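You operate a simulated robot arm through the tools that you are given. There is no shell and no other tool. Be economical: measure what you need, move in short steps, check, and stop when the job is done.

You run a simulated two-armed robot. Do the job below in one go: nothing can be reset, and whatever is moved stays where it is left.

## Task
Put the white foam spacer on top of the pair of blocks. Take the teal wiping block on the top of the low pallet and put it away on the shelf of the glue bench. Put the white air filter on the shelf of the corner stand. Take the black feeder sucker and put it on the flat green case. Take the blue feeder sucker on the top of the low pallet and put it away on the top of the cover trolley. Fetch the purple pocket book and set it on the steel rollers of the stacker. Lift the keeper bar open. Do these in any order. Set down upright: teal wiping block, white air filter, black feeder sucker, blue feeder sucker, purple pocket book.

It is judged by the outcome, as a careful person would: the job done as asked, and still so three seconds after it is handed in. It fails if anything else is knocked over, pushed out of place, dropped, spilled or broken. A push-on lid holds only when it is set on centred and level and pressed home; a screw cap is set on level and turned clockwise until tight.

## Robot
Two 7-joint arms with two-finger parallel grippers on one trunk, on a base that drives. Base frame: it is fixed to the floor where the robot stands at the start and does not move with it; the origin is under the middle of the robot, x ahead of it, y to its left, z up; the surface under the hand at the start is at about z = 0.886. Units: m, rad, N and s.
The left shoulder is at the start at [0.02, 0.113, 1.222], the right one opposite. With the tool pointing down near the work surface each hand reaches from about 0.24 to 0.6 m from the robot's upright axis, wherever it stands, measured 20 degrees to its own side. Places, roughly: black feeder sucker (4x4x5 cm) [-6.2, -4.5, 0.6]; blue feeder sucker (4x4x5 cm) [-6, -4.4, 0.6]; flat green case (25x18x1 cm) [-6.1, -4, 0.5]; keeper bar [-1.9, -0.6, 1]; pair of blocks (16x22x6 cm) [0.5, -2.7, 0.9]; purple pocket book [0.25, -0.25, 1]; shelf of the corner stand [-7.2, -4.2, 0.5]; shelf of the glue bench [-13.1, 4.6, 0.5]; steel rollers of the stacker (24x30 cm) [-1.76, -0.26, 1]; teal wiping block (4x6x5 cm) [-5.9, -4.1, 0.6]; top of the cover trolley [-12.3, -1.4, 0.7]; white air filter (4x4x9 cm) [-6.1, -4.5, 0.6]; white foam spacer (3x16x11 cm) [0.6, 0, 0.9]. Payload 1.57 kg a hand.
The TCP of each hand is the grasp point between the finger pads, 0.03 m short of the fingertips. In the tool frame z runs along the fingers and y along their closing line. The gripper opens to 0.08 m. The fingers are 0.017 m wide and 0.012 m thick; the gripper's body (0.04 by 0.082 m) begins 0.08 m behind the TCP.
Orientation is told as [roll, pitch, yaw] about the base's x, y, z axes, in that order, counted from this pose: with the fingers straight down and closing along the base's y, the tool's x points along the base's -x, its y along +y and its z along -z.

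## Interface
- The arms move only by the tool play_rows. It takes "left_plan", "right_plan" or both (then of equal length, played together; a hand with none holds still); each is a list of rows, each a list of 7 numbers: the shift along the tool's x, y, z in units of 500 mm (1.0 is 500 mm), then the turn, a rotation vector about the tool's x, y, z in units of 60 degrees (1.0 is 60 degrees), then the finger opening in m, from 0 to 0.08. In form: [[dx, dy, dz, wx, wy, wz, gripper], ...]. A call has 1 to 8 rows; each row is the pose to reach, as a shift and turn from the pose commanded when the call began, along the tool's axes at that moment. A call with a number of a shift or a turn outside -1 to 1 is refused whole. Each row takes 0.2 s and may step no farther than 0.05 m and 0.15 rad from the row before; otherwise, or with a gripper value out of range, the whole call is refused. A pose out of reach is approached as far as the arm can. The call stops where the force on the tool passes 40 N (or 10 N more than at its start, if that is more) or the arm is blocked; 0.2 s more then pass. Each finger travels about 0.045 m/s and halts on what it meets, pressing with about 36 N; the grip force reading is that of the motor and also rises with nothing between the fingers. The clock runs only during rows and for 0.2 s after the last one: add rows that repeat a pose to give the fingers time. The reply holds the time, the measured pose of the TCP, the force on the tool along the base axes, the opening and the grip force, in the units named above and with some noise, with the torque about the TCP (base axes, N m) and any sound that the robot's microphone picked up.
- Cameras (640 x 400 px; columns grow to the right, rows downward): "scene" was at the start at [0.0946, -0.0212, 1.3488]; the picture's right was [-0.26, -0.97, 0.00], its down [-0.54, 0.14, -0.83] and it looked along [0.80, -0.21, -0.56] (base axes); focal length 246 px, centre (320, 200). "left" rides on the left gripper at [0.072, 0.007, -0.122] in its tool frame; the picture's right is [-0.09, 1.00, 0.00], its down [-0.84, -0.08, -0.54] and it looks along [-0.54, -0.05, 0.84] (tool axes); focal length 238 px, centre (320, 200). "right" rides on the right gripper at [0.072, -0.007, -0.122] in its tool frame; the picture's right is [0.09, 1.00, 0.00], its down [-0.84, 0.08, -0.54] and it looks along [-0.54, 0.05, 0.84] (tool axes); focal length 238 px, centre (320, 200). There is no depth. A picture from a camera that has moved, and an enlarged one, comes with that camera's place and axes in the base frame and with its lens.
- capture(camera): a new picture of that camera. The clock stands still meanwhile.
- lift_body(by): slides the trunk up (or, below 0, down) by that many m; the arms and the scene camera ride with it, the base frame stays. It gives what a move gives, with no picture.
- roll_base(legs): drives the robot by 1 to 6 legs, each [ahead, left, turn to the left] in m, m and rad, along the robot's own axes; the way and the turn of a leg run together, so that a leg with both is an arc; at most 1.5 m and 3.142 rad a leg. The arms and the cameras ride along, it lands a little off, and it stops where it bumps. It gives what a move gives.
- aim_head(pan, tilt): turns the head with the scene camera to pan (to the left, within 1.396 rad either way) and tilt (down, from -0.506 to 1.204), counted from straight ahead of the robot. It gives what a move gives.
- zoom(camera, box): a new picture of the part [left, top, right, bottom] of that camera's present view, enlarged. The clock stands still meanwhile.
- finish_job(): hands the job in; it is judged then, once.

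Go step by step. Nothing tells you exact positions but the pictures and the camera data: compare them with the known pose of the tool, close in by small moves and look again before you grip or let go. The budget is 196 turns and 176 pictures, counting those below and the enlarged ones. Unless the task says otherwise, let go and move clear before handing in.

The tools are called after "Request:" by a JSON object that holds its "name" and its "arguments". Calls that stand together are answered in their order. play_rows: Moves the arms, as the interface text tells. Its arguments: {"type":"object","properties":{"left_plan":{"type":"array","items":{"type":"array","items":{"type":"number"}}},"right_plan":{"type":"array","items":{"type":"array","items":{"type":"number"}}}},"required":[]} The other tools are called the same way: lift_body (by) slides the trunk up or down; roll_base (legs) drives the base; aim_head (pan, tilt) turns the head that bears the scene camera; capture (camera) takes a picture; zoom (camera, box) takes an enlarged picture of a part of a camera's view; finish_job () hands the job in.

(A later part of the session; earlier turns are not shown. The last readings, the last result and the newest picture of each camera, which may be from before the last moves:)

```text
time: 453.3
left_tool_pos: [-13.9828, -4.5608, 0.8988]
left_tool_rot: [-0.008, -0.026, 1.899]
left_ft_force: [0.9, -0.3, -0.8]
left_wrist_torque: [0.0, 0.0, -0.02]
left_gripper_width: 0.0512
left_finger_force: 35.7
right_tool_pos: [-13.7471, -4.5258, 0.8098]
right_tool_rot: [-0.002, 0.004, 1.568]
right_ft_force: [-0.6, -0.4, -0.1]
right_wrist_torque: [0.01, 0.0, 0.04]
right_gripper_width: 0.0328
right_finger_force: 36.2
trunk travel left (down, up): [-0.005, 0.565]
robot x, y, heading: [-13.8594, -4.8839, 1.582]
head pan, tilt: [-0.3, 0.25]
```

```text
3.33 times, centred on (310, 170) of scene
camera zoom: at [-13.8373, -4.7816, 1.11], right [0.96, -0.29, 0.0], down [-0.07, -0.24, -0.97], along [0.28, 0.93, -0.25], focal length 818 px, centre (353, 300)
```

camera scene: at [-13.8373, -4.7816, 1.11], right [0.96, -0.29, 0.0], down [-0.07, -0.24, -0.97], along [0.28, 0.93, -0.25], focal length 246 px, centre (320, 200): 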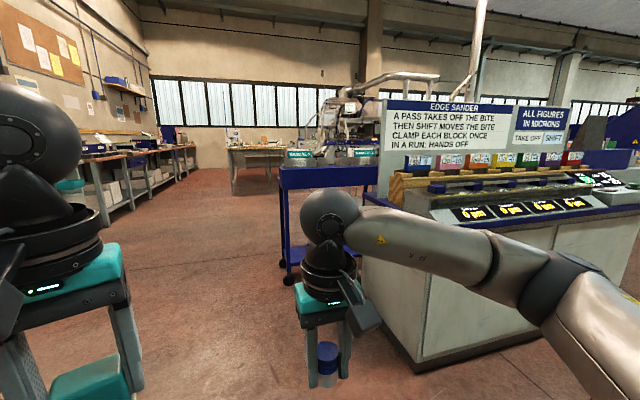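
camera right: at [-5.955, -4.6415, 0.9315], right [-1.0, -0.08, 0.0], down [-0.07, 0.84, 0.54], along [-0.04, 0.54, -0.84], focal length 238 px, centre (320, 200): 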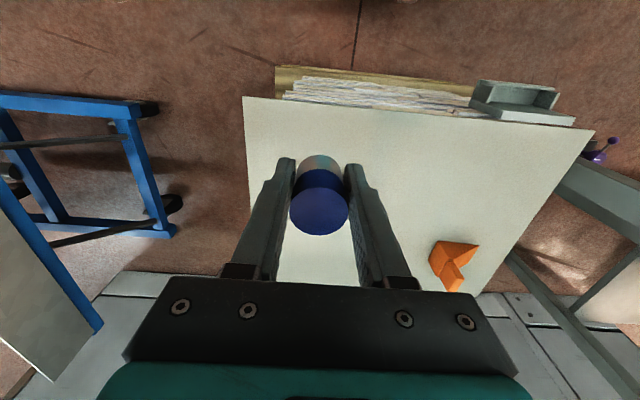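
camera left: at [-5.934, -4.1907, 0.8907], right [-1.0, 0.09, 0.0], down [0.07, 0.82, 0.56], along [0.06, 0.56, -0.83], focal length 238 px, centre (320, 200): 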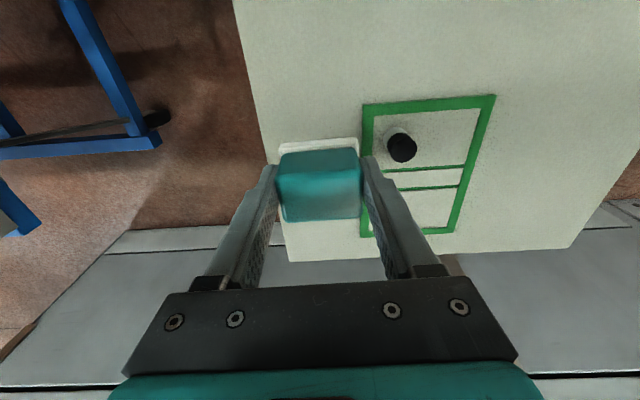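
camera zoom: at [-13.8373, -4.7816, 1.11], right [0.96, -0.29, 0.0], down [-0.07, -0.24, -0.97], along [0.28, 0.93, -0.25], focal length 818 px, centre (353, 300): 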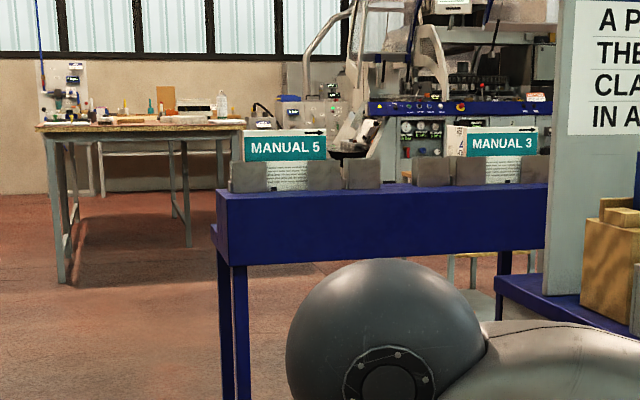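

That is a manuals rack; the cover trolley should be just beyond it, and the glue bench is visible straight ahead. I drive north past the rack and look right.

Request:
{"name": "roll_base", "arguments": {"legs": [[0, 0.35, 0], [1.5, 0, 0], [1.4, 0, 0]]}}

Request:
{"name": "aim_head", "arguments": {"pan": -1.1, "tilt": 0.4}}

Request:
{"name": "capture", "arguments": {"camera": "scene"}}

```text
time: 469.1
left_tool_pos: [-14.3781, -1.6753, 0.8988]
left_tool_rot: [-0.004, -0.028, 1.912]
left_ft_force: [0.1, 0.2, -0.1]
left_wrist_torque: [0.0, 0.01, -0.01]
left_gripper_width: 0.0512
left_finger_force: 35.8
right_tool_pos: [-14.1435, -1.6377, 0.8091]
right_tool_rot: [0.0, 0.005, 1.58]
right_ft_force: [0.7, 0.3, -0.5]
right_wrist_torque: [-0.03, 0.0, -0.01]
right_gripper_width: 0.0327
right_finger_force: 36.6
trunk travel left (down, up): [-0.005, 0.565]
robot x, y, heading: [-14.2531, -1.9925, 1.592]
head pan, tilt: [-0.3, 0.25]
```

```text
time: 470.2
left_tool_pos: [-14.3794, -1.6747, 0.9005]
left_tool_rot: [-0.007, -0.028, 1.913]
left_ft_force: [-0.2, 0.9, -0.5]
left_wrist_torque: [-0.04, -0.04, -0.01]
left_gripper_width: 0.0515
left_finger_force: 36.6
right_tool_pos: [-14.1417, -1.6383, 0.8097]
right_tool_rot: [0.001, 0.003, 1.579]
right_ft_force: [-0.4, -0.1, -0.9]
right_wrist_torque: [0.01, 0.02, -0.01]
right_gripper_width: 0.0325
right_finger_force: 36.4
trunk travel left (down, up): [-0.005, 0.565]
robot x, y, heading: [-14.2525, -1.993, 1.589]
head pan, tilt: [-1.1, 0.4]
```

```text
26 pictures are left
camera scene: at [-14.174, -1.9403, 1.096], right [0.47, -0.88, 0.0], down [-0.34, -0.18, -0.92], along [0.81, 0.44, -0.39], focal length 246 px, centre (320, 200)
```

scene: 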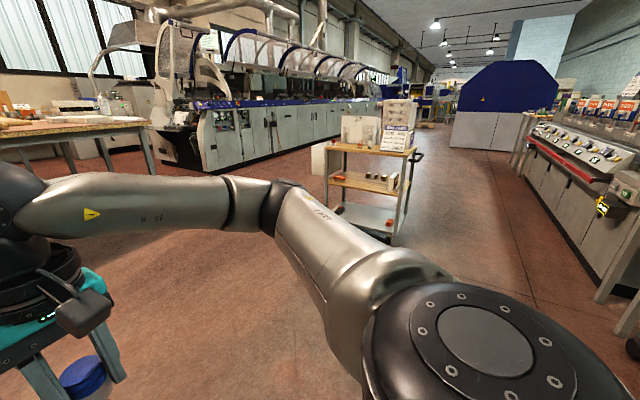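

The cover trolley is the wooden three‑deck cart ahead‑right. I turn east and approach its west side.

Request:
{"name": "roll_base", "arguments": {"legs": [[0, 0, -1.58], [0, 0.6, 0], [1.05, 0, 0]]}}

Request:
{"name": "aim_head", "arguments": {"pan": 0, "tilt": 0.45}}

Request:
{"name": "capture", "arguments": {"camera": "scene"}}

```text
time: 482.5
left_tool_pos: [-12.8724, -1.2767, 0.8998]
left_tool_rot: [-0.008, -0.028, 0.323]
left_ft_force: [0.3, -0.5, -1.1]
left_wrist_torque: [-0.01, 0.02, -0.01]
left_gripper_width: 0.0512
left_finger_force: 36.2
right_tool_pos: [-12.8385, -1.5152, 0.8093]
right_tool_rot: [0.0, 0.005, -0.01]
right_ft_force: [0.2, 0.0, -0.5]
right_wrist_torque: [0.0, 0.0, 0.03]
right_gripper_width: 0.0327
right_finger_force: 36.0
trunk travel left (down, up): [-0.005, 0.565]
robot x, y, heading: [-13.1932, -1.3988, 0.0]
head pan, tilt: [-1.1, 0.4]
```

```text
time: 483.9
left_tool_pos: [-12.8716, -1.2775, 0.8992]
left_tool_rot: [-0.007, -0.027, 0.322]
left_ft_force: [0.7, -0.3, -0.5]
left_wrist_torque: [0.02, -0.01, -0.01]
left_gripper_width: 0.0511
left_finger_force: 35.8
right_tool_pos: [-12.8387, -1.5142, 0.8095]
right_tool_rot: [0.0, 0.002, -0.008]
right_ft_force: [0.1, 0.2, -0.6]
right_wrist_torque: [-0.02, -0.03, -0.05]
right_gripper_width: 0.0327
right_finger_force: 35.9
trunk travel left (down, up): [-0.005, 0.565]
robot x, y, heading: [-13.195, -1.3942, -0.002]
head pan, tilt: [0.0, 0.45]
```

```text
25 pictures are left
camera scene: at [-13.0934, -1.3949, 1.0914], right [0.0, -1.0, 0.0], down [-0.44, 0.0, -0.9], along [0.9, 0.0, -0.44], focal length 246 px, centre (320, 200)
```

scene: 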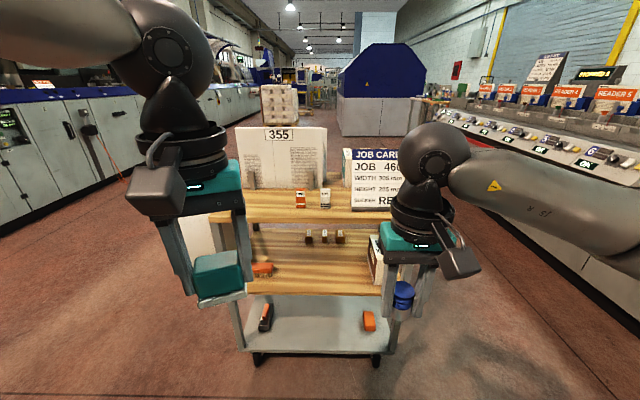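

Request:
{"name": "zoom", "arguments": {"camera": "scene", "box": [200, 110, 440, 260]}}

```text
2.67 times, centred on (320, 185) of scene
camera zoom: at [-13.0934, -1.3949, 1.0914], right [0.0, -1.0, 0.0], down [-0.44, 0.0, -0.9], along [0.9, 0.0, -0.44], focal length 655 px, centre (320, 240)
```

zoom: 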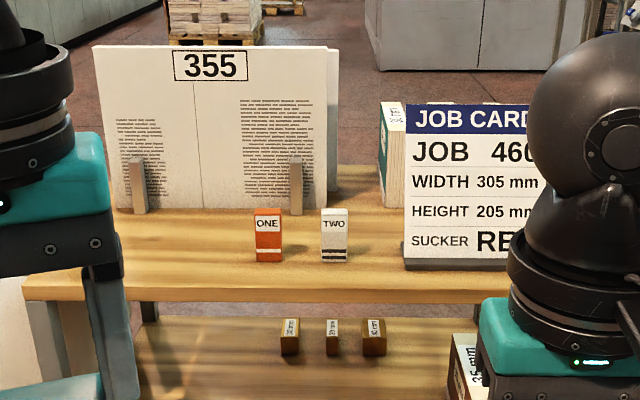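

There's clear deck space left of the red block at about (−12.42, −1.235). I raise the right hand, strafe left and approach.

Request:
{"name": "play_rows", "arguments": {"right_plan": [[0, 0, -0.08, 0, 0, 0, 0], [0, 0, -0.16, 0, 0, 0, 0], [0, 0, -0.18, 0, 0, 0, 0]]}}

Request:
{"name": "roll_base", "arguments": {"legs": [[0, 0.27, 0], [0.26, 0, 0]]}}

Request:
{"name": "aim_head", "arguments": {"pan": -0.1, "tilt": 0.65}}

Request:
{"name": "capture", "arguments": {"camera": "scene"}}

Request:
{"name": "capture", "arguments": {"camera": "right"}}

```text
time: 484.7
left_tool_pos: [-12.871, -1.2773, 0.8984]
left_tool_rot: [-0.007, -0.029, 0.323]
left_ft_force: [-0.4, 0.2, 0.1]
left_wrist_torque: [-0.03, 0.03, 0.03]
left_gripper_width: 0.0513
left_finger_force: 36.3
right_tool_pos: [-12.8392, -1.5133, 0.9008]
right_tool_rot: [-0.001, 0.002, -0.008]
right_ft_force: [0.7, -0.7, -1.1]
right_wrist_torque: [0.01, 0.01, 0.02]
right_gripper_width: 0.0324
right_finger_force: 36.2
trunk travel left (down, up): [-0.005, 0.565]
robot x, y, heading: [-13.1946, -1.3955, 0.005]
head pan, tilt: [0.0, 0.45]
```

```text
time: 488.1
left_tool_pos: [-12.6088, -1.0095, 0.8984]
left_tool_rot: [-0.007, -0.028, 0.321]
left_ft_force: [0.1, -0.7, 0.1]
left_wrist_torque: [0.01, 0.02, 0.02]
left_gripper_width: 0.0513
left_finger_force: 35.7
right_tool_pos: [-12.5742, -1.2466, 0.8994]
right_tool_rot: [0.0, 0.003, -0.009]
right_ft_force: [0.2, -0.3, -0.8]
right_wrist_torque: [0.02, 0.02, 0.01]
right_gripper_width: 0.0328
right_finger_force: 36.3
trunk travel left (down, up): [-0.005, 0.565]
robot x, y, heading: [-12.932, -1.1253, 0.002]
head pan, tilt: [0.0, 0.45]
```

```text
time: 488.8
left_tool_pos: [-12.6075, -1.0094, 0.8987]
left_tool_rot: [-0.006, -0.028, 0.321]
left_ft_force: [0.0, -0.3, 0.2]
left_wrist_torque: [0.02, 0.02, -0.02]
left_gripper_width: 0.0511
left_finger_force: 36.0
right_tool_pos: [-12.5751, -1.2469, 0.9]
right_tool_rot: [0.0, 0.004, -0.011]
right_ft_force: [-0.2, 0.4, 0.3]
right_wrist_torque: [0.0, 0.0, 0.0]
right_gripper_width: 0.0327
right_finger_force: 35.7
trunk travel left (down, up): [-0.005, 0.565]
robot x, y, heading: [-12.929, -1.129, -0.002]
head pan, tilt: [-0.099, 0.649]
```

```text
23 pictures are left
camera scene: at [-12.8354, -1.1353, 1.0736], right [-0.1, -1.0, 0.0], down [-0.6, 0.06, -0.8], along [0.79, -0.08, -0.6], focal length 246 px, centre (320, 200)
```

scene: 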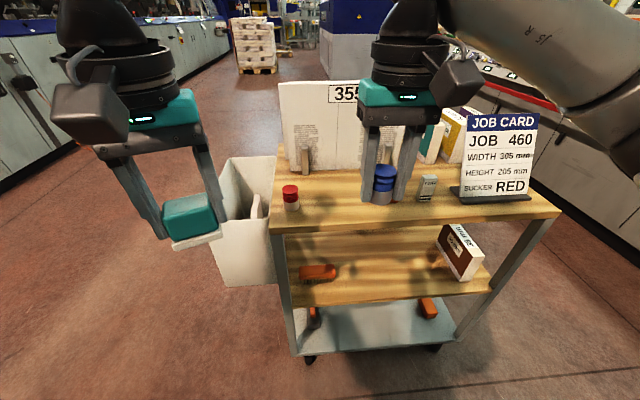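

```text
22 pictures are left
camera right: at [-12.6462, -1.2517, 1.0211], right [-0.08, 1.0, 0.0], down [0.84, 0.07, 0.54], along [0.54, 0.04, -0.84], focal length 238 px, centre (320, 200)
```

right: 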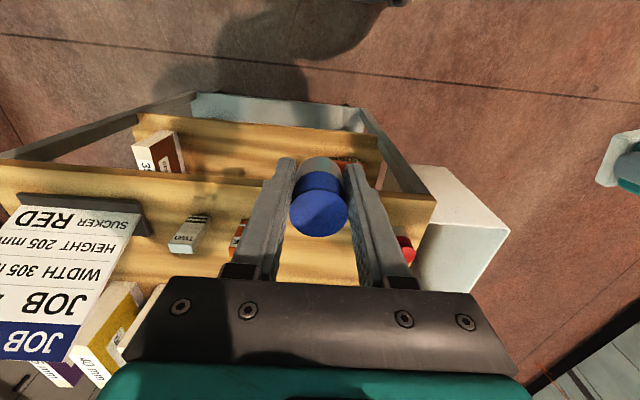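

A red sucker stands at (−12.44, −1.12) and block ONE at y≈−1.34; midpoint y≈−1.23 is clear, deck z≈0.757. I move in and lower.

Request:
{"name": "play_rows", "arguments": {"right_plan": [[-0.08, 0.01, 0, 0, 0, 0, 0], [-0.16, 0.02, 0, 0, 0, 0, 0], [-0.24, 0.034, 0, 0, 0, 0, 0], [-0.285, 0.034, 0.05, 0, 0, 0, 0], [-0.285, 0.034, 0.12, 0, 0, 0, 0], [-0.285, 0.034, 0.19, 0, 0, 0, 0]]}}

Request:
{"name": "zoom", "arguments": {"camera": "scene", "box": [260, 70, 500, 240]}}

```text
time: 490.2
left_tool_pos: [-12.6087, -1.0085, 0.8987]
left_tool_rot: [-0.007, -0.03, 0.322]
left_ft_force: [-0.4, 0.1, -0.5]
left_wrist_torque: [0.01, -0.03, 0.01]
left_gripper_width: 0.051
left_finger_force: 36.4
right_tool_pos: [-12.43, -1.2301, 0.8041]
right_tool_rot: [0.0, 0.004, -0.011]
right_ft_force: [-0.3, 0.0, 0.0]
right_wrist_torque: [-0.01, 0.01, 0.0]
right_gripper_width: 0.0329
right_finger_force: 35.8
trunk travel left (down, up): [-0.005, 0.565]
robot x, y, heading: [-12.929, -1.1254, -0.0]
head pan, tilt: [-0.099, 0.649]
```

```text
2.35 times, centred on (380, 155) of scene
camera zoom: at [-12.8354, -1.1353, 1.0735], right [-0.1, -1.0, 0.0], down [-0.6, 0.06, -0.8], along [0.79, -0.08, -0.6], focal length 578 px, centre (179, 306)
```

zoom: 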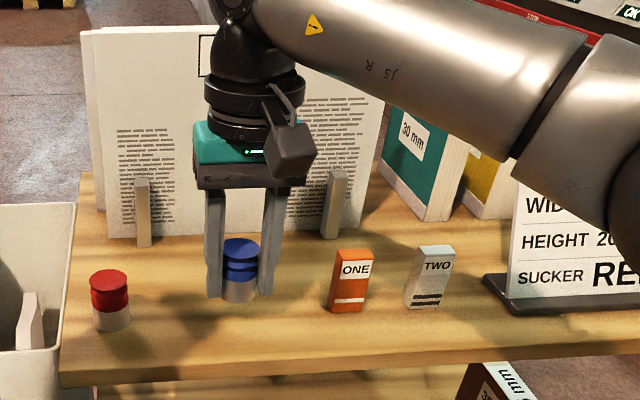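

Well placed, about a centimetre up. I lower in 3 mm steps to contact.

Request:
{"name": "play_rows", "arguments": {"right_plan": [[0, 0, 0.006, 0, 0, 0, 0], [0, 0, 0.012, 0, 0, 0, 0], [0, 0, 0.018, 0, 0, 0, 0], [0, 0, 0.024, 0, 0, 0, 0]]}}

```text
time: 491.2
left_tool_pos: [-12.6069, -1.0102, 0.8983]
left_tool_rot: [-0.007, -0.028, 0.321]
left_ft_force: [-0.4, 0.5, -0.8]
left_wrist_torque: [0.0, -0.02, -0.03]
left_gripper_width: 0.0513
left_finger_force: 35.9
right_tool_pos: [-12.4329, -1.2292, 0.7922]
right_tool_rot: [0.002, 0.005, -0.011]
right_ft_force: [0.2, -0.2, -0.6]
right_wrist_torque: [-0.03, -0.03, 0.03]
right_gripper_width: 0.0326
right_finger_force: 35.1
trunk travel left (down, up): [-0.005, 0.565]
robot x, y, heading: [-12.9329, -1.1288, 0.001]
head pan, tilt: [-0.099, 0.649]
```

Request:
{"name": "play_rows", "arguments": {"right_plan": [[0, 0, 0.005, 0, 0, 0, 0], [0, 0, 0.01, 0, 0, 0, 0], [0, 0, 0.015, 0, 0, 0, 0]]}}

```text
time: 492.0
left_tool_pos: [-12.607, -1.0094, 0.8986]
left_tool_rot: [-0.007, -0.028, 0.323]
left_ft_force: [-1.1, -0.2, -0.7]
left_wrist_torque: [-0.01, -0.02, -0.02]
left_gripper_width: 0.0514
left_finger_force: 35.7
right_tool_pos: [-12.4316, -1.2303, 0.7855]
right_tool_rot: [0.0, 0.001, -0.01]
right_ft_force: [1.3, -1.3, 0.0]
right_wrist_torque: [-0.01, -0.02, 0.0]
right_gripper_width: 0.0326
right_finger_force: 36.1
trunk travel left (down, up): [-0.005, 0.565]
robot x, y, heading: [-12.9286, -1.1272, 0.003]
head pan, tilt: [-0.099, 0.649]
```

Request:
{"name": "play_rows", "arguments": {"right_plan": [[0, 0, 0.005, 0, 0, 0, 0], [0, 0, 0.01, 0, 0, 0, 0], [0, 0, 0.015, 0, 0, 0, 0]]}}

Request:
{"name": "zoom", "arguments": {"camera": "scene", "box": [300, 130, 430, 220]}}

```text
time: 492.8
left_tool_pos: [-12.6073, -1.009, 0.8998]
left_tool_rot: [-0.007, -0.028, 0.322]
left_ft_force: [-0.1, 0.2, -1.1]
left_wrist_torque: [0.02, 0.0, -0.02]
left_gripper_width: 0.0512
left_finger_force: 36.1
right_tool_pos: [-12.4329, -1.2309, 0.778]
right_tool_rot: [-0.001, 0.004, -0.012]
right_ft_force: [0.1, 0.0, -0.6]
right_wrist_torque: [-0.01, -0.01, 0.03]
right_gripper_width: 0.0327
right_finger_force: 36.2
trunk travel left (down, up): [-0.005, 0.565]
robot x, y, heading: [-12.9293, -1.1282, 0.004]
head pan, tilt: [-0.099, 0.649]
```

```text
4.44 times, centred on (365, 175) of scene
camera zoom: at [-12.8354, -1.1353, 1.0735], right [-0.1, -1.0, 0.0], down [-0.6, 0.06, -0.8], along [0.79, -0.08, -0.6], focal length 1091 px, centre (120, 311)
```

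zoom: 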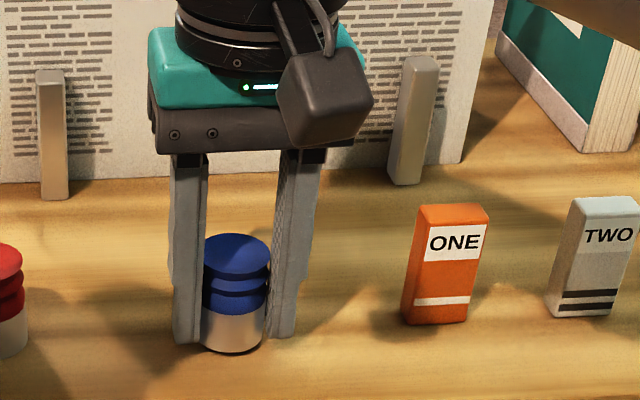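

Request:
{"name": "play_rows", "arguments": {"right_plan": [[0, 0, 0.005, 0, 0, 0, 0], [0, 0, 0.01, 0, 0, 0, 0], [0, 0, 0.014, 0, 0, 0, 0]]}}

```text
time: 493.6
left_tool_pos: [-12.6088, -1.0102, 0.8994]
left_tool_rot: [-0.005, -0.027, 0.322]
left_ft_force: [0.1, 0.2, -1.5]
left_wrist_torque: [-0.01, -0.01, 0.01]
left_gripper_width: 0.0511
left_finger_force: 36.0
right_tool_pos: [-12.4312, -1.2307, 0.7737]
right_tool_rot: [0.001, -0.002, -0.01]
right_ft_force: [-1.7, -1.9, 13.0]
right_wrist_torque: [-0.09, 0.01, -0.01]
right_gripper_width: 0.0327
right_finger_force: 36.4
trunk travel left (down, up): [-0.005, 0.565]
robot x, y, heading: [-12.9317, -1.1307, -0.002]
head pan, tilt: [-0.099, 0.649]
```

Contact (13 N). I relieve slightly, release and rise.

Request:
{"name": "play_rows", "arguments": {"right_plan": [[0, 0, -0.004, 0, 0, 0, 0.0], [0, 0, -0.004, 0, 0, 0, 0.038], [0, 0, -0.004, 0, 0, 0, 0.05], [0, 0, -0.004, 0, 0, 0, 0.055], [0, 0, -0.06, 0, 0, 0, 0.055], [0, 0, -0.14, 0, 0, 0, 0.055], [0, 0, -0.22, 0, 0, 0, 0.055], [0.08, 0, -0.24, 0, 0, 0, 0.055]]}}

Request:
{"name": "zoom", "arguments": {"camera": "scene", "box": [260, 100, 460, 240]}}

```text
time: 495.4
left_tool_pos: [-12.6087, -1.0102, 0.8986]
left_tool_rot: [-0.008, -0.028, 0.322]
left_ft_force: [-0.4, -0.3, 0.0]
left_wrist_torque: [0.0, 0.01, 0.03]
left_gripper_width: 0.0512
left_finger_force: 36.1
right_tool_pos: [-12.4707, -1.2301, 0.8914]
right_tool_rot: [0.0, 0.004, -0.01]
right_ft_force: [-0.3, -0.4, -0.3]
right_wrist_torque: [-0.02, 0.0, 0.0]
right_gripper_width: 0.0549
right_finger_force: 0.0
trunk travel left (down, up): [-0.005, 0.565]
robot x, y, heading: [-12.9297, -1.1269, 0.001]
head pan, tilt: [-0.099, 0.649]
```

```text
2.86 times, centred on (360, 170) of scene
camera zoom: at [-12.8355, -1.1353, 1.0735], right [-0.1, -1.0, 0.0], down [-0.6, 0.06, -0.8], along [0.79, -0.08, -0.6], focal length 701 px, centre (206, 286)
```

zoom: 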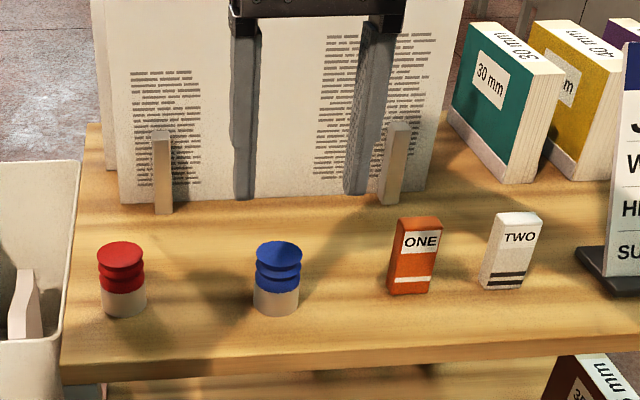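

Blue sucker stands on the trolley top. I back off, turn north and head for the glue bench, with a look midway.

Request:
{"name": "roll_base", "arguments": {"legs": [[-0.55, 0, 0], [0, 0, 1.571], [1.5, 0, 0], [1.3, 0, 0]]}}

Request:
{"name": "aim_head", "arguments": {"pan": 0, "tilt": 0.3}}

Request:
{"name": "capture", "arguments": {"camera": "scene"}}

```text
time: 506.4
left_tool_pos: [-13.5791, 0.0792, 0.8992]
left_tool_rot: [-0.005, -0.025, 1.882]
left_ft_force: [0.6, -0.7, -1.2]
left_wrist_torque: [-0.01, 0.0, -0.01]
left_gripper_width: 0.051
left_finger_force: 36.0
right_tool_pos: [-13.36, 0.2009, 0.8905]
right_tool_rot: [-0.009, 0.051, 1.562]
right_ft_force: [1.5, -6.1, 2.0]
right_wrist_torque: [0.21, -0.03, -0.28]
right_gripper_width: 0.056
right_finger_force: 0.4
trunk travel left (down, up): [-0.005, 0.565]
robot x, y, heading: [-13.4657, -0.2451, 1.559]
head pan, tilt: [-0.099, 0.649]
stopped in leg 3: the force on the tool passed its limit at 136 N (the readings are from after the stop); the commanded pose is now the measured one
```

```text
time: 507.3
left_tool_pos: [-13.5785, 0.0794, 0.898]
left_tool_rot: [-0.007, -0.026, 1.881]
left_ft_force: [0.3, 0.5, -0.3]
left_wrist_torque: [0.01, -0.01, 0.01]
left_gripper_width: 0.0512
left_finger_force: 36.1
right_tool_pos: [-13.3588, 0.2013, 0.8903]
right_tool_rot: [-0.009, 0.052, 1.564]
right_ft_force: [0.4, -10.5, 1.9]
right_wrist_torque: [0.36, -0.04, -0.44]
right_gripper_width: 0.0559
right_finger_force: 0.1
trunk travel left (down, up): [-0.005, 0.565]
robot x, y, heading: [-13.467, -0.2472, 1.559]
head pan, tilt: [0.0, 0.3]
```

```text
18 pictures are left
camera scene: at [-13.4641, -0.1408, 1.1054], right [1.0, -0.01, 0.0], down [0.0, -0.3, -0.96], along [0.01, 0.96, -0.3], focal length 246 px, centre (320, 200)
```

scene: 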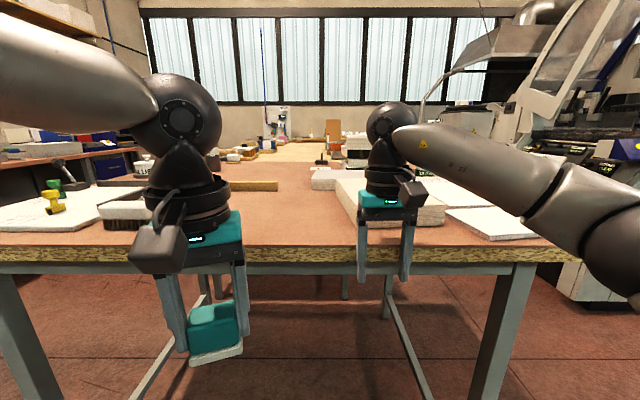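

I bumped a table I hadn't seen: the right hand touched a white stack on it. I back off at once and inspect.

Request:
{"name": "roll_base", "arguments": {"legs": [[-0.4, 0, 0]]}}

Request:
{"name": "capture", "arguments": {"camera": "scene"}}

Request:
{"name": "zoom", "arguments": {"camera": "scene", "box": [300, 130, 560, 280]}}

```text
time: 509.8
left_tool_pos: [-13.5836, -0.3192, 0.8989]
left_tool_rot: [-0.005, -0.025, 1.879]
left_ft_force: [0.6, 0.3, -0.4]
left_wrist_torque: [-0.01, 0.01, 0.0]
left_gripper_width: 0.0511
left_finger_force: 35.8
right_tool_pos: [-13.3625, -0.1972, 0.8902]
right_tool_rot: [-0.009, 0.052, 1.558]
right_ft_force: [-0.1, -0.1, 0.2]
right_wrist_torque: [-0.02, 0.0, -0.01]
right_gripper_width: 0.055
right_finger_force: 0.0
trunk travel left (down, up): [-0.005, 0.565]
robot x, y, heading: [-13.471, -0.6451, 1.554]
head pan, tilt: [0.0, 0.3]
```

```text
17 pictures are left
camera scene: at [-13.4691, -0.5398, 1.1053], right [1.0, -0.02, 0.0], down [0.0, -0.3, -0.96], along [0.01, 0.96, -0.3], focal length 246 px, centre (320, 200)
```

scene: 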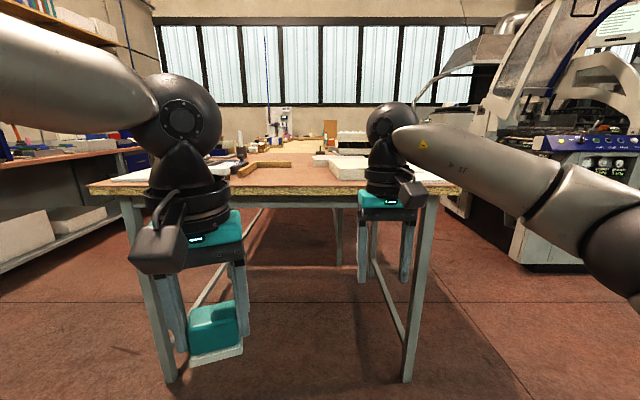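

```text
2.46 times, centred on (430, 205) of scene
camera zoom: at [-13.4691, -0.5398, 1.1053], right [1.0, -0.02, 0.0], down [0.0, -0.3, -0.96], along [0.01, 0.96, -0.3], focal length 604 px, centre (49, 188)
```

zoom: 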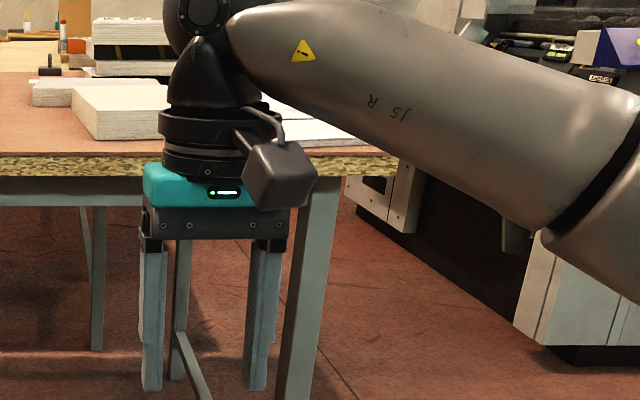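

The hand had met the edge of a long table (top z≈0.9); nothing on it appears displaced. I go round it on the right (east) side.

Request:
{"name": "roll_base", "arguments": {"legs": [[0.15, 0, 0.015], [0, -1.1, 0]]}}

Request:
{"name": "aim_head", "arguments": {"pan": 0.15, "tilt": 0.3}}

Request:
{"name": "capture", "arguments": {"camera": "scene"}}

```text
time: 516.4
left_tool_pos: [-12.4785, -0.1619, 0.8979]
left_tool_rot: [-0.005, -0.026, 1.917]
left_ft_force: [0.6, 0.8, -1.4]
left_wrist_torque: [0.04, -0.01, -0.04]
left_gripper_width: 0.0514
left_finger_force: 36.1
right_tool_pos: [-12.2622, -0.0328, 0.89]
right_tool_rot: [-0.009, 0.049, 1.597]
right_ft_force: [-0.3, 0.9, -0.1]
right_wrist_torque: [-0.02, 0.0, 0.02]
right_gripper_width: 0.0547
right_finger_force: 0.1
trunk travel left (down, up): [-0.005, 0.565]
robot x, y, heading: [-12.3526, -0.4805, 1.591]
head pan, tilt: [0.0, 0.3]
```

```text
time: 517.1
left_tool_pos: [-12.4796, -0.162, 0.8994]
left_tool_rot: [-0.004, -0.025, 1.916]
left_ft_force: [0.5, 0.6, -0.7]
left_wrist_torque: [0.0, -0.02, -0.03]
left_gripper_width: 0.0513
left_finger_force: 35.8
right_tool_pos: [-12.2635, -0.032, 0.8909]
right_tool_rot: [-0.008, 0.053, 1.597]
right_ft_force: [-0.3, 0.1, -0.2]
right_wrist_torque: [-0.02, 0.03, -0.03]
right_gripper_width: 0.0551
right_finger_force: 0.1
trunk travel left (down, up): [-0.005, 0.565]
robot x, y, heading: [-12.3519, -0.4815, 1.597]
head pan, tilt: [0.15, 0.3]
```

```text
15 pictures are left
camera scene: at [-12.371, -0.3789, 1.1053], right [0.99, 0.17, 0.0], down [0.05, -0.29, -0.96], along [-0.16, 0.94, -0.3], focal length 246 px, centre (320, 200)
```

scene: 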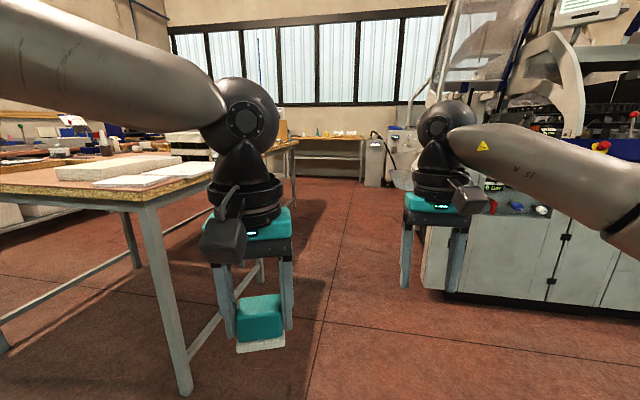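

The aisle north is open, the bench at the far wall beyond. I drive 2.8 m and look.

Request:
{"name": "roll_base", "arguments": {"legs": [[0, 0, -0.02], [1.4, 0, 0], [1.4, 0, 0]]}}

Request:
{"name": "aim_head", "arguments": {"pan": 0.2, "tilt": 0.3}}

Request:
{"name": "capture", "arguments": {"camera": "scene"}}

```text
time: 530.7
left_tool_pos: [-12.4683, 2.5691, 0.8986]
left_tool_rot: [-0.003, -0.027, 1.881]
left_ft_force: [-0.1, 0.8, -0.6]
left_wrist_torque: [0.01, -0.01, -0.02]
left_gripper_width: 0.0513
left_finger_force: 36.5
right_tool_pos: [-12.2484, 2.6912, 0.8902]
right_tool_rot: [-0.007, 0.051, 1.561]
right_ft_force: [-0.5, -0.1, -0.4]
right_wrist_torque: [0.0, -0.01, 0.01]
right_gripper_width: 0.055
right_finger_force: 0.1
trunk travel left (down, up): [-0.005, 0.565]
robot x, y, heading: [-12.3558, 2.2443, 1.556]
head pan, tilt: [0.15, 0.3]
```

```text
time: 531.3
left_tool_pos: [-12.4685, 2.5693, 0.8975]
left_tool_rot: [-0.006, -0.027, 1.882]
left_ft_force: [-0.6, 0.4, 0.3]
left_wrist_torque: [0.0, -0.03, 0.01]
left_gripper_width: 0.0512
left_finger_force: 36.4
right_tool_pos: [-12.2475, 2.6912, 0.8897]
right_tool_rot: [-0.008, 0.051, 1.562]
right_ft_force: [-0.5, 0.6, -0.7]
right_wrist_torque: [0.01, -0.01, 0.0]
right_gripper_width: 0.0548
right_finger_force: 0.1
trunk travel left (down, up): [-0.005, 0.565]
robot x, y, heading: [-12.3538, 2.2444, 1.562]
head pan, tilt: [0.201, 0.3]
```

```text
14 pictures are left
camera scene: at [-12.3723, 2.3477, 1.1053], right [0.98, 0.19, 0.0], down [0.06, -0.29, -0.96], along [-0.18, 0.94, -0.3], focal length 246 px, centre (320, 200)
```

scene: 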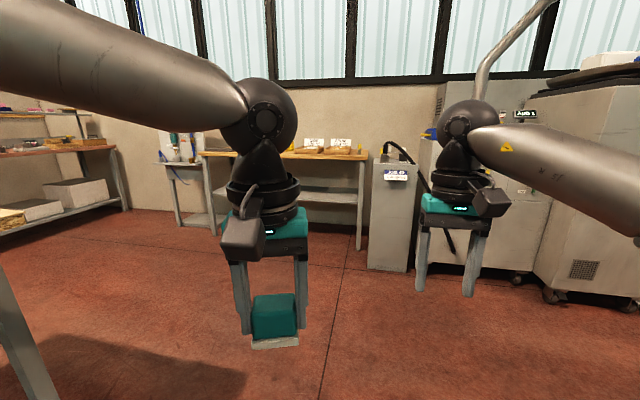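

The glue bench is ahead (front y≈4.42, top z≈0.82, shelf z≈0.45). As before I'll regrip teal at a tilt on the bench top. I retract the right hand, square the left, and drive up.

Request:
{"name": "play_rows", "arguments": {"right_plan": [[0.08, 0, -0.04, 0, 0, 0, 0.05], [0.16, 0, -0.08, 0, 0, 0, 0.05], [0.24, 0, -0.12, 0, 0, 0, 0.05], [0.3, 0, -0.16, 0, 0, 0, 0.05]], "left_plan": [[0, 0, -0.02, 0, 0, 0.1, 0.03], [0, 0, -0.04, 0, 0, 0.2, 0.03], [0, 0, -0.06, 0, 0.02, 0.297, 0.03], [0, 0, -0.08, 0, 0.025, 0.297, 0.03]]}}

Request:
{"name": "roll_base", "arguments": {"legs": [[0, 0.48, 0.009], [1.0, 0, 0], [0.62, 0, 0]]}}

Request:
{"name": "aim_head", "arguments": {"pan": 0.1, "tilt": 0.55}}

Request:
{"name": "capture", "arguments": {"camera": "scene"}}

```text
time: 532.3
left_tool_pos: [-12.4694, 2.5668, 0.9388]
left_tool_rot: [-0.002, 0.001, 1.57]
left_ft_force: [-0.4, -0.6, -1.0]
left_wrist_torque: [0.0, 0.0, 0.03]
left_gripper_width: 0.0514
left_finger_force: 35.6
right_tool_pos: [-12.2487, 2.5437, 0.9778]
right_tool_rot: [-0.008, 0.053, 1.561]
right_ft_force: [0.4, 0.5, 0.0]
right_wrist_torque: [0.03, 0.02, 0.03]
right_gripper_width: 0.0501
right_finger_force: 0.1
trunk travel left (down, up): [-0.005, 0.565]
robot x, y, heading: [-12.3542, 2.2411, 1.561]
head pan, tilt: [0.201, 0.3]
```

```text
time: 543.0
left_tool_pos: [-12.9311, 4.1806, 0.9391]
left_tool_rot: [-0.002, 0.0, 1.571]
left_ft_force: [0.8, 0.4, -1.0]
left_wrist_torque: [-0.01, 0.02, -0.01]
left_gripper_width: 0.0512
left_finger_force: 36.1
right_tool_pos: [-12.7114, 4.1579, 0.9784]
right_tool_rot: [-0.008, 0.05, 1.562]
right_ft_force: [-0.3, -0.1, 0.5]
right_wrist_torque: [0.01, 0.02, 0.0]
right_gripper_width: 0.0501
right_finger_force: 0.1
trunk travel left (down, up): [-0.005, 0.565]
robot x, y, heading: [-12.8133, 3.8528, 1.562]
head pan, tilt: [0.201, 0.3]
```

```text
time: 543.7
left_tool_pos: [-12.9318, 4.1796, 0.9385]
left_tool_rot: [-0.002, 0.001, 1.569]
left_ft_force: [0.1, 0.4, -0.5]
left_wrist_torque: [0.05, -0.01, 0.0]
left_gripper_width: 0.0509
left_finger_force: 35.8
right_tool_pos: [-12.7108, 4.1565, 0.9776]
right_tool_rot: [-0.01, 0.051, 1.562]
right_ft_force: [-0.3, 0.5, -0.2]
right_wrist_torque: [0.01, 0.02, 0.01]
right_gripper_width: 0.0499
right_finger_force: 0.3
trunk travel left (down, up): [-0.005, 0.565]
robot x, y, heading: [-12.8133, 3.8573, 1.556]
head pan, tilt: [0.099, 0.55]
```

```text
13 pictures are left
camera scene: at [-12.8243, 3.9584, 1.0824], right [1.0, 0.09, 0.0], down [0.05, -0.52, -0.85], along [-0.08, 0.85, -0.52], focal length 246 px, centre (320, 200)
```

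scene: 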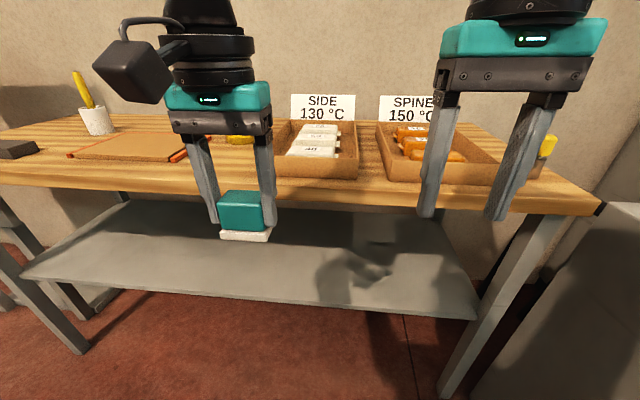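

The shelf is empty and there's a free spot on the bench top between the cutting board and the trays. I edge closer and move teal over that spot.

Request:
{"name": "roll_base", "arguments": {"legs": [[0, 0.1, 0.01], [0.12, 0, 0]]}}

Request:
{"name": "play_rows", "arguments": {"left_plan": [[-0.08, 0, -0.04, 0, 0, 0, 0.03], [-0.16, 0, -0.04, 0, 0, 0, 0.03], [-0.24, 0, -0.04, 0, 0, 0, 0.03], [-0.34, 0, -0.04, 0, 0, 0, 0.03]]}}

Request:
{"name": "capture", "arguments": {"camera": "left"}}

```text
time: 545.7
left_tool_pos: [-13.0324, 4.3006, 0.9391]
left_tool_rot: [-0.001, -0.001, 1.577]
left_ft_force: [-0.4, 0.4, -0.6]
left_wrist_torque: [-0.03, -0.01, 0.0]
left_gripper_width: 0.051
left_finger_force: 36.0
right_tool_pos: [-12.812, 4.28, 0.978]
right_tool_rot: [-0.007, 0.051, 1.569]
right_ft_force: [0.4, 0.3, 0.2]
right_wrist_torque: [0.0, -0.01, 0.0]
right_gripper_width: 0.0498
right_finger_force: 0.0
trunk travel left (down, up): [-0.005, 0.565]
robot x, y, heading: [-12.9155, 3.9776, 1.568]
head pan, tilt: [0.099, 0.55]
```

```text
time: 546.7
left_tool_pos: [-13.038, 4.3951, 0.9565]
left_tool_rot: [-0.001, -0.001, 1.582]
left_ft_force: [0.1, 0.6, -1.3]
left_wrist_torque: [-0.03, 0.01, -0.01]
left_gripper_width: 0.0509
left_finger_force: 36.1
left hand out of reach, approached as far as the arm can: row 3, 4
right_tool_pos: [-12.8115, 4.2799, 0.9772]
right_tool_rot: [-0.008, 0.051, 1.572]
right_ft_force: [-0.7, -0.2, 0.6]
right_wrist_torque: [0.01, 0.06, 0.0]
right_gripper_width: 0.0501
right_finger_force: 0.1
trunk travel left (down, up): [-0.005, 0.565]
robot x, y, heading: [-12.9116, 3.9793, 1.57]
head pan, tilt: [0.099, 0.55]
```

```text
12 pictures are left
camera left: at [-13.0452, 4.3236, 1.0793], right [-1.0, 0.08, 0.0], down [0.07, 0.84, 0.54], along [0.05, 0.54, -0.84], focal length 238 px, centre (320, 200)
```

left: 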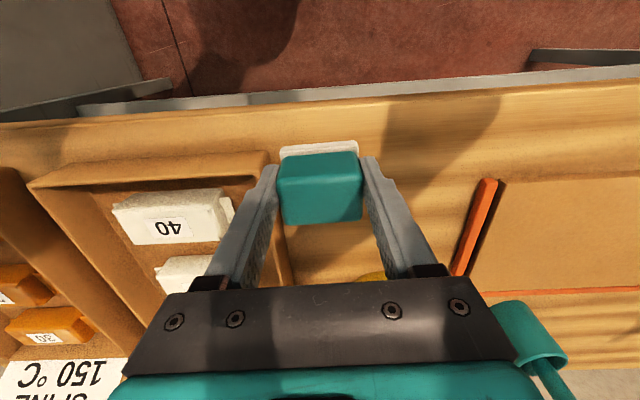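

The bench front edge is at y≈4.365, so teal is already partly over the top. I raise the trunk 8 cm for reach, then move 3 cm further in and lower to contact.

Request:
{"name": "lift_body", "arguments": {"by": 0.08}}

Request:
{"name": "play_rows", "arguments": {"left_plan": [[-0.06, -0.01, 0.04, 0, 0, 0, 0.03], [-0.06, -0.01, 0.12, 0, 0, 0, 0.03], [-0.06, -0.01, 0.18, 0, 0, 0, 0.03], [-0.06, -0.01, 0.2, 0, 0, 0, 0.03]]}}

```text
time: 547.9
left_tool_pos: [-13.0371, 4.395, 1.037]
left_tool_rot: [-0.004, -0.002, 1.579]
left_ft_force: [0.2, 0.0, -0.9]
left_wrist_torque: [-0.04, 0.01, 0.01]
left_gripper_width: 0.0508
left_finger_force: 35.4
right_tool_pos: [-12.8126, 4.2778, 1.0582]
right_tool_rot: [-0.008, 0.05, 1.57]
right_ft_force: [0.2, -0.4, -0.2]
right_wrist_torque: [0.02, 0.01, 0.03]
right_gripper_width: 0.05
right_finger_force: 0.1
trunk travel left (down, up): [-0.085, 0.485]
robot x, y, heading: [-12.9149, 3.9786, 1.563]
head pan, tilt: [0.099, 0.55]
```

```text
time: 548.9
left_tool_pos: [-13.0326, 4.4255, 0.9363]
left_tool_rot: [-0.004, -0.003, 1.578]
left_ft_force: [-0.2, -0.3, -1.2]
left_wrist_torque: [-0.02, 0.03, 0.01]
left_gripper_width: 0.0509
left_finger_force: 35.3
left hand out of reach, approached as far as the arm can: row 1, 2
right_tool_pos: [-12.8113, 4.2791, 1.0568]
right_tool_rot: [-0.009, 0.05, 1.571]
right_ft_force: [0.3, -0.9, 0.2]
right_wrist_torque: [-0.04, -0.01, 0.01]
right_gripper_width: 0.0499
right_finger_force: 0.1
trunk travel left (down, up): [-0.085, 0.485]
robot x, y, heading: [-12.9113, 3.9794, 1.569]
head pan, tilt: [0.099, 0.55]
```

Request:
{"name": "play_rows", "arguments": {"left_plan": [[0, 0, 0.01, 0, 0, 0, 0.03], [0, 0, 0.02, 0, 0, 0, 0.03], [0, 0, 0.03, 0, 0, 0, 0.03], [0, 0, 0.038, 0, 0, 0, 0.03]]}}

```text
time: 549.9
left_tool_pos: [-13.0336, 4.4249, 0.9179]
left_tool_rot: [-0.002, -0.001, 1.578]
left_ft_force: [0.8, 0.9, -1.0]
left_wrist_torque: [0.0, 0.0, 0.0]
left_gripper_width: 0.051
left_finger_force: 35.8
right_tool_pos: [-12.812, 4.2785, 1.0572]
right_tool_rot: [-0.009, 0.049, 1.57]
right_ft_force: [-0.5, -0.3, 0.6]
right_wrist_torque: [-0.01, -0.01, 0.02]
right_gripper_width: 0.0503
right_finger_force: 0.1
trunk travel left (down, up): [-0.085, 0.485]
robot x, y, heading: [-12.9129, 3.9774, 1.565]
head pan, tilt: [0.099, 0.55]
```

Request:
{"name": "play_rows", "arguments": {"left_plan": [[0, 0, 0.01, 0, 0, 0, 0.03], [0, 0, 0.02, 0, 0, 0, 0.03], [0, 0, 0.03, 0, 0, 0, 0.03], [0, 0, 0.04, 0, 0, 0, 0.03]]}}

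Request:
{"name": "zoom", "arguments": {"camera": "scene", "box": [140, 80, 400, 280]}}

```text
time: 551.0
left_tool_pos: [-13.0323, 4.4255, 0.9067]
left_tool_rot: [-0.009, -0.02, 1.581]
left_ft_force: [0.0, -1.5, 11.2]
left_wrist_torque: [0.08, 0.36, 0.06]
left_gripper_width: 0.051
left_finger_force: 36.5
right_tool_pos: [-12.812, 4.2798, 1.0572]
right_tool_rot: [-0.008, 0.049, 1.571]
right_ft_force: [-1.4, 0.6, -0.3]
right_wrist_torque: [0.0, 0.02, 0.01]
right_gripper_width: 0.05
right_finger_force: 0.2
trunk travel left (down, up): [-0.085, 0.485]
robot x, y, heading: [-12.9149, 3.9773, 1.57]
head pan, tilt: [0.099, 0.55]
stopped in row 4 (left hand): the force on the tool passed its limit at 42 N (the readings are from after the stop); the commanded pose is now the measured one
```

```text
2.00 times, centred on (270, 180) of scene
camera zoom: at [-12.9235, 4.078, 1.1622], right [1.0, 0.1, 0.0], down [0.05, -0.52, -0.85], along [-0.08, 0.85, -0.52], focal length 491 px, centre (420, 240)
```

zoom: 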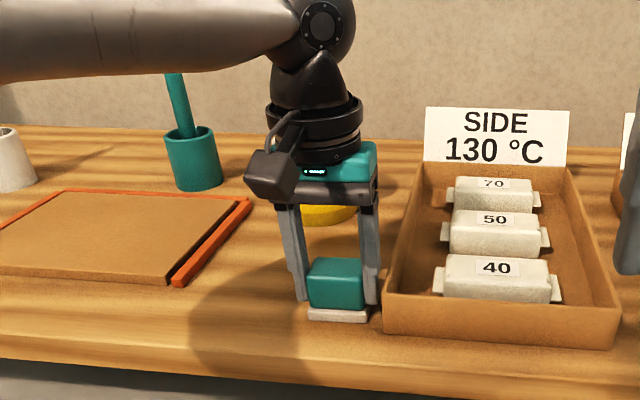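

Teal rests on the bench top (z≈0.858). I open carefully, rise, and tilt the left hand 45°.

Request:
{"name": "play_rows", "arguments": {"left_plan": [[0, 0, -0.004, 0, 0.015, 0, 0.052], [0, 0, -0.004, 0, 0.015, 0, 0.058], [0, 0, -0.004, 0, 0.015, 0, 0.062], [0, 0, -0.05, 0, 0.015, 0, 0.062], [0, 0, -0.11, 0, 0.015, 0, 0.062]]}}

Request:
{"name": "play_rows", "arguments": {"left_plan": [[0.02, 0, 0.004, 0, -0.125, 0, 0.062], [0.04, 0, 0.008, 0, -0.25, 0, 0.062], [0.06, 0, 0.012, 0, -0.375, 0, 0.062], [0.08, 0, 0.016, 0, -0.5, 0, 0.062], [0.1, 0, 0.02, 0, -0.625, 0, 0.062], [0.113, 0, 0.024, 0, -0.75, 0, 0.062]]}}

Request:
{"name": "capture", "arguments": {"camera": "left"}}

```text
time: 552.2
left_tool_pos: [-13.0357, 4.4222, 0.96]
left_tool_rot: [-0.008, 0.0, 1.58]
left_ft_force: [0.6, -0.7, -0.4]
left_wrist_torque: [0.01, 0.0, -0.03]
left_gripper_width: 0.0621
left_finger_force: 0.0
right_tool_pos: [-12.8125, 4.2783, 1.0576]
right_tool_rot: [-0.009, 0.051, 1.571]
right_ft_force: [-0.2, 0.3, -0.3]
right_wrist_torque: [0.04, -0.03, 0.02]
right_gripper_width: 0.0502
right_finger_force: 0.1
trunk travel left (down, up): [-0.085, 0.485]
robot x, y, heading: [-12.9102, 3.9765, 1.569]
head pan, tilt: [0.099, 0.55]
```

```text
time: 553.6
left_tool_pos: [-13.0315, 4.3695, 0.9481]
left_tool_rot: [-0.01, -0.785, 1.587]
left_ft_force: [-0.2, 0.9, 0.1]
left_wrist_torque: [0.01, 0.01, -0.03]
left_gripper_width: 0.0619
left_finger_force: 0.0
right_tool_pos: [-12.8122, 4.2786, 1.0566]
right_tool_rot: [-0.009, 0.051, 1.571]
right_ft_force: [0.2, 0.0, 0.5]
right_wrist_torque: [-0.01, 0.01, 0.01]
right_gripper_width: 0.0499
right_finger_force: 0.1
trunk travel left (down, up): [-0.085, 0.485]
robot x, y, heading: [-12.9123, 3.9761, 1.57]
head pan, tilt: [0.099, 0.55]
```

```text
10 pictures are left
camera left: at [-13.0392, 4.2321, 0.9831], right [-1.0, 0.06, 0.06], down [0.07, 0.21, 0.98], along [0.04, 0.98, -0.21], focal length 238 px, centre (320, 200)
```

left: 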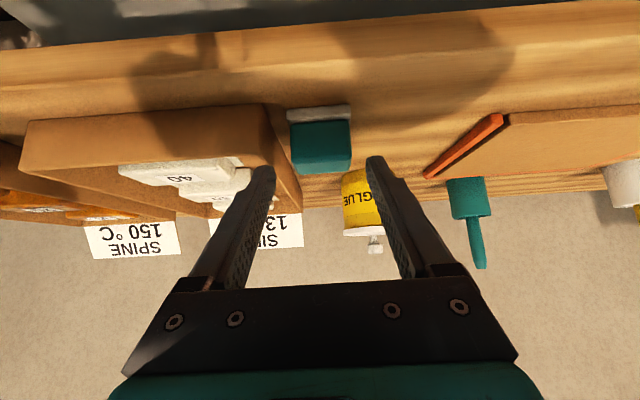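

Request:
{"name": "play_rows", "arguments": {"left_plan": [[0, 0, 0.06, 0, 0, 0, 0.062], [0, 0, 0.12, 0, 0, 0, 0.062], [0, 0, 0.158, 0, 0, 0, 0.062], [0, 0, 0.158, 0, 0, 0, 0.05], [0, 0, 0.158, 0, 0, 0, 0.04], [0, 0, 0.158, 0, 0, 0, 0.03], [-0.03, 0, 0.13, 0, 0, 0, 0.03], [-0.07, 0, 0.09, 0, 0, 0, 0.03]]}}

Request:
{"name": "zoom", "arguments": {"camera": "scene", "box": [140, 80, 400, 280]}}

```text
time: 554.3
left_tool_pos: [-13.0283, 4.4134, 0.9035]
left_tool_rot: [-0.018, -0.791, 1.579]
left_ft_force: [-3.2, -15.4, 10.6]
left_wrist_torque: [-0.11, -0.38, -0.69]
left_gripper_width: 0.0592
left_finger_force: 0.0
right_tool_pos: [-12.8129, 4.2773, 1.0581]
right_tool_rot: [-0.009, 0.05, 1.57]
right_ft_force: [0.3, 0.5, 0.0]
right_wrist_torque: [0.0, 0.0, 0.02]
right_gripper_width: 0.05
right_finger_force: 0.1
trunk travel left (down, up): [-0.085, 0.485]
robot x, y, heading: [-12.9139, 3.9771, 1.568]
head pan, tilt: [0.099, 0.55]
stopped in row 3 (left hand): the force on the tool passed its limit at 49 N (the readings are from after the stop); the commanded pose is now the measured one
```

```text
2.00 times, centred on (270, 180) of scene
camera zoom: at [-12.9241, 4.0765, 1.1626], right [1.0, 0.1, 0.0], down [0.05, -0.52, -0.85], along [-0.08, 0.85, -0.52], focal length 491 px, centre (420, 240)
```

zoom: 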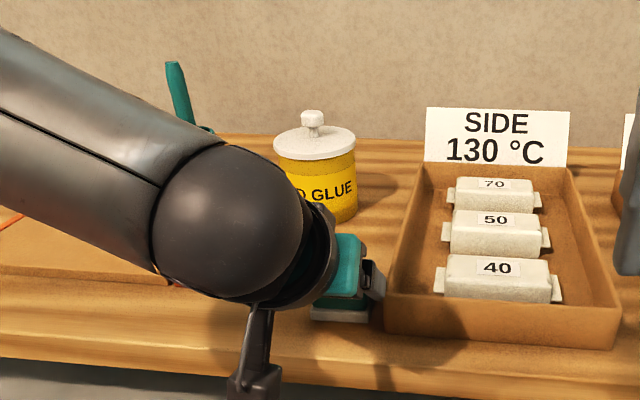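

A fingertip met something (likely the felt base or tray). The pads already overlap the block, so I ease back 2 mm and close here.

Request:
{"name": "play_rows", "arguments": {"left_plan": [[0, 0, -0.006, 0, 0, 0, 0.06], [0, 0, -0.006, 0, 0, 0, 0.05], [0, 0, -0.006, 0, 0, 0, 0.04], [0, 0, -0.006, 0, 0, 0, 0.03], [0, 0, -0.006, 0, 0, 0, 0.03]]}}

Request:
{"name": "play_rows", "arguments": {"left_plan": [[-0.03, 0, -0.03, 0, 0, 0, 0.03], [-0.06, 0, -0.06, 0, 0, 0, 0.03], [-0.085, 0, -0.085, 0, 0, 0, 0.03]]}}

Request:
{"name": "zoom", "arguments": {"camera": "scene", "box": [140, 80, 400, 280]}}

```text
time: 555.5
left_tool_pos: [-13.0294, 4.4137, 0.9053]
left_tool_rot: [-0.017, -0.791, 1.582]
left_ft_force: [0.1, 1.9, 3.0]
left_wrist_torque: [0.16, 0.14, -0.05]
left_gripper_width: 0.0508
left_finger_force: 35.7
right_tool_pos: [-12.8124, 4.2787, 1.0563]
right_tool_rot: [-0.009, 0.051, 1.571]
right_ft_force: [0.0, -0.2, -1.1]
right_wrist_torque: [-0.01, 0.01, 0.0]
right_gripper_width: 0.0499
right_finger_force: 0.1
trunk travel left (down, up): [-0.085, 0.485]
robot x, y, heading: [-12.9164, 3.9816, 1.567]
head pan, tilt: [0.099, 0.55]
```

```text
time: 556.3
left_tool_pos: [-13.0309, 4.413, 0.9644]
left_tool_rot: [-0.016, -0.786, 1.581]
left_ft_force: [-0.1, 0.0, -0.5]
left_wrist_torque: [-0.05, 0.01, -0.03]
left_gripper_width: 0.051
left_finger_force: 36.2
right_tool_pos: [-12.8118, 4.2782, 1.0578]
right_tool_rot: [-0.01, 0.05, 1.572]
right_ft_force: [-0.5, -0.8, 0.5]
right_wrist_torque: [0.02, 0.03, 0.0]
right_gripper_width: 0.0498
right_finger_force: 0.1
trunk travel left (down, up): [-0.085, 0.485]
robot x, y, heading: [-12.9153, 3.9793, 1.566]
head pan, tilt: [0.099, 0.55]
```

```text
2.00 times, centred on (270, 180) of scene
camera zoom: at [-12.9238, 4.0785, 1.1623], right [1.0, 0.1, 0.0], down [0.05, -0.52, -0.85], along [-0.08, 0.85, -0.52], focal length 491 px, centre (420, 240)
```

zoom: 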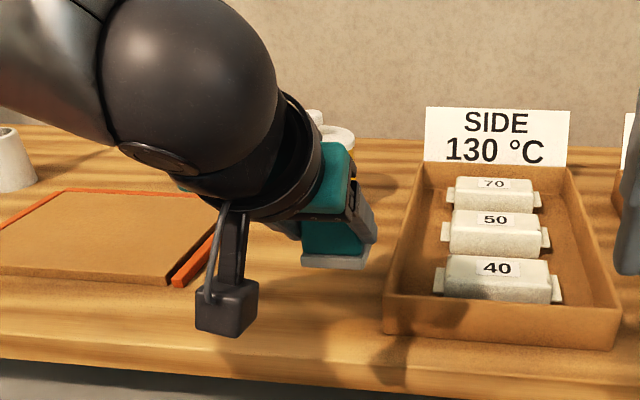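

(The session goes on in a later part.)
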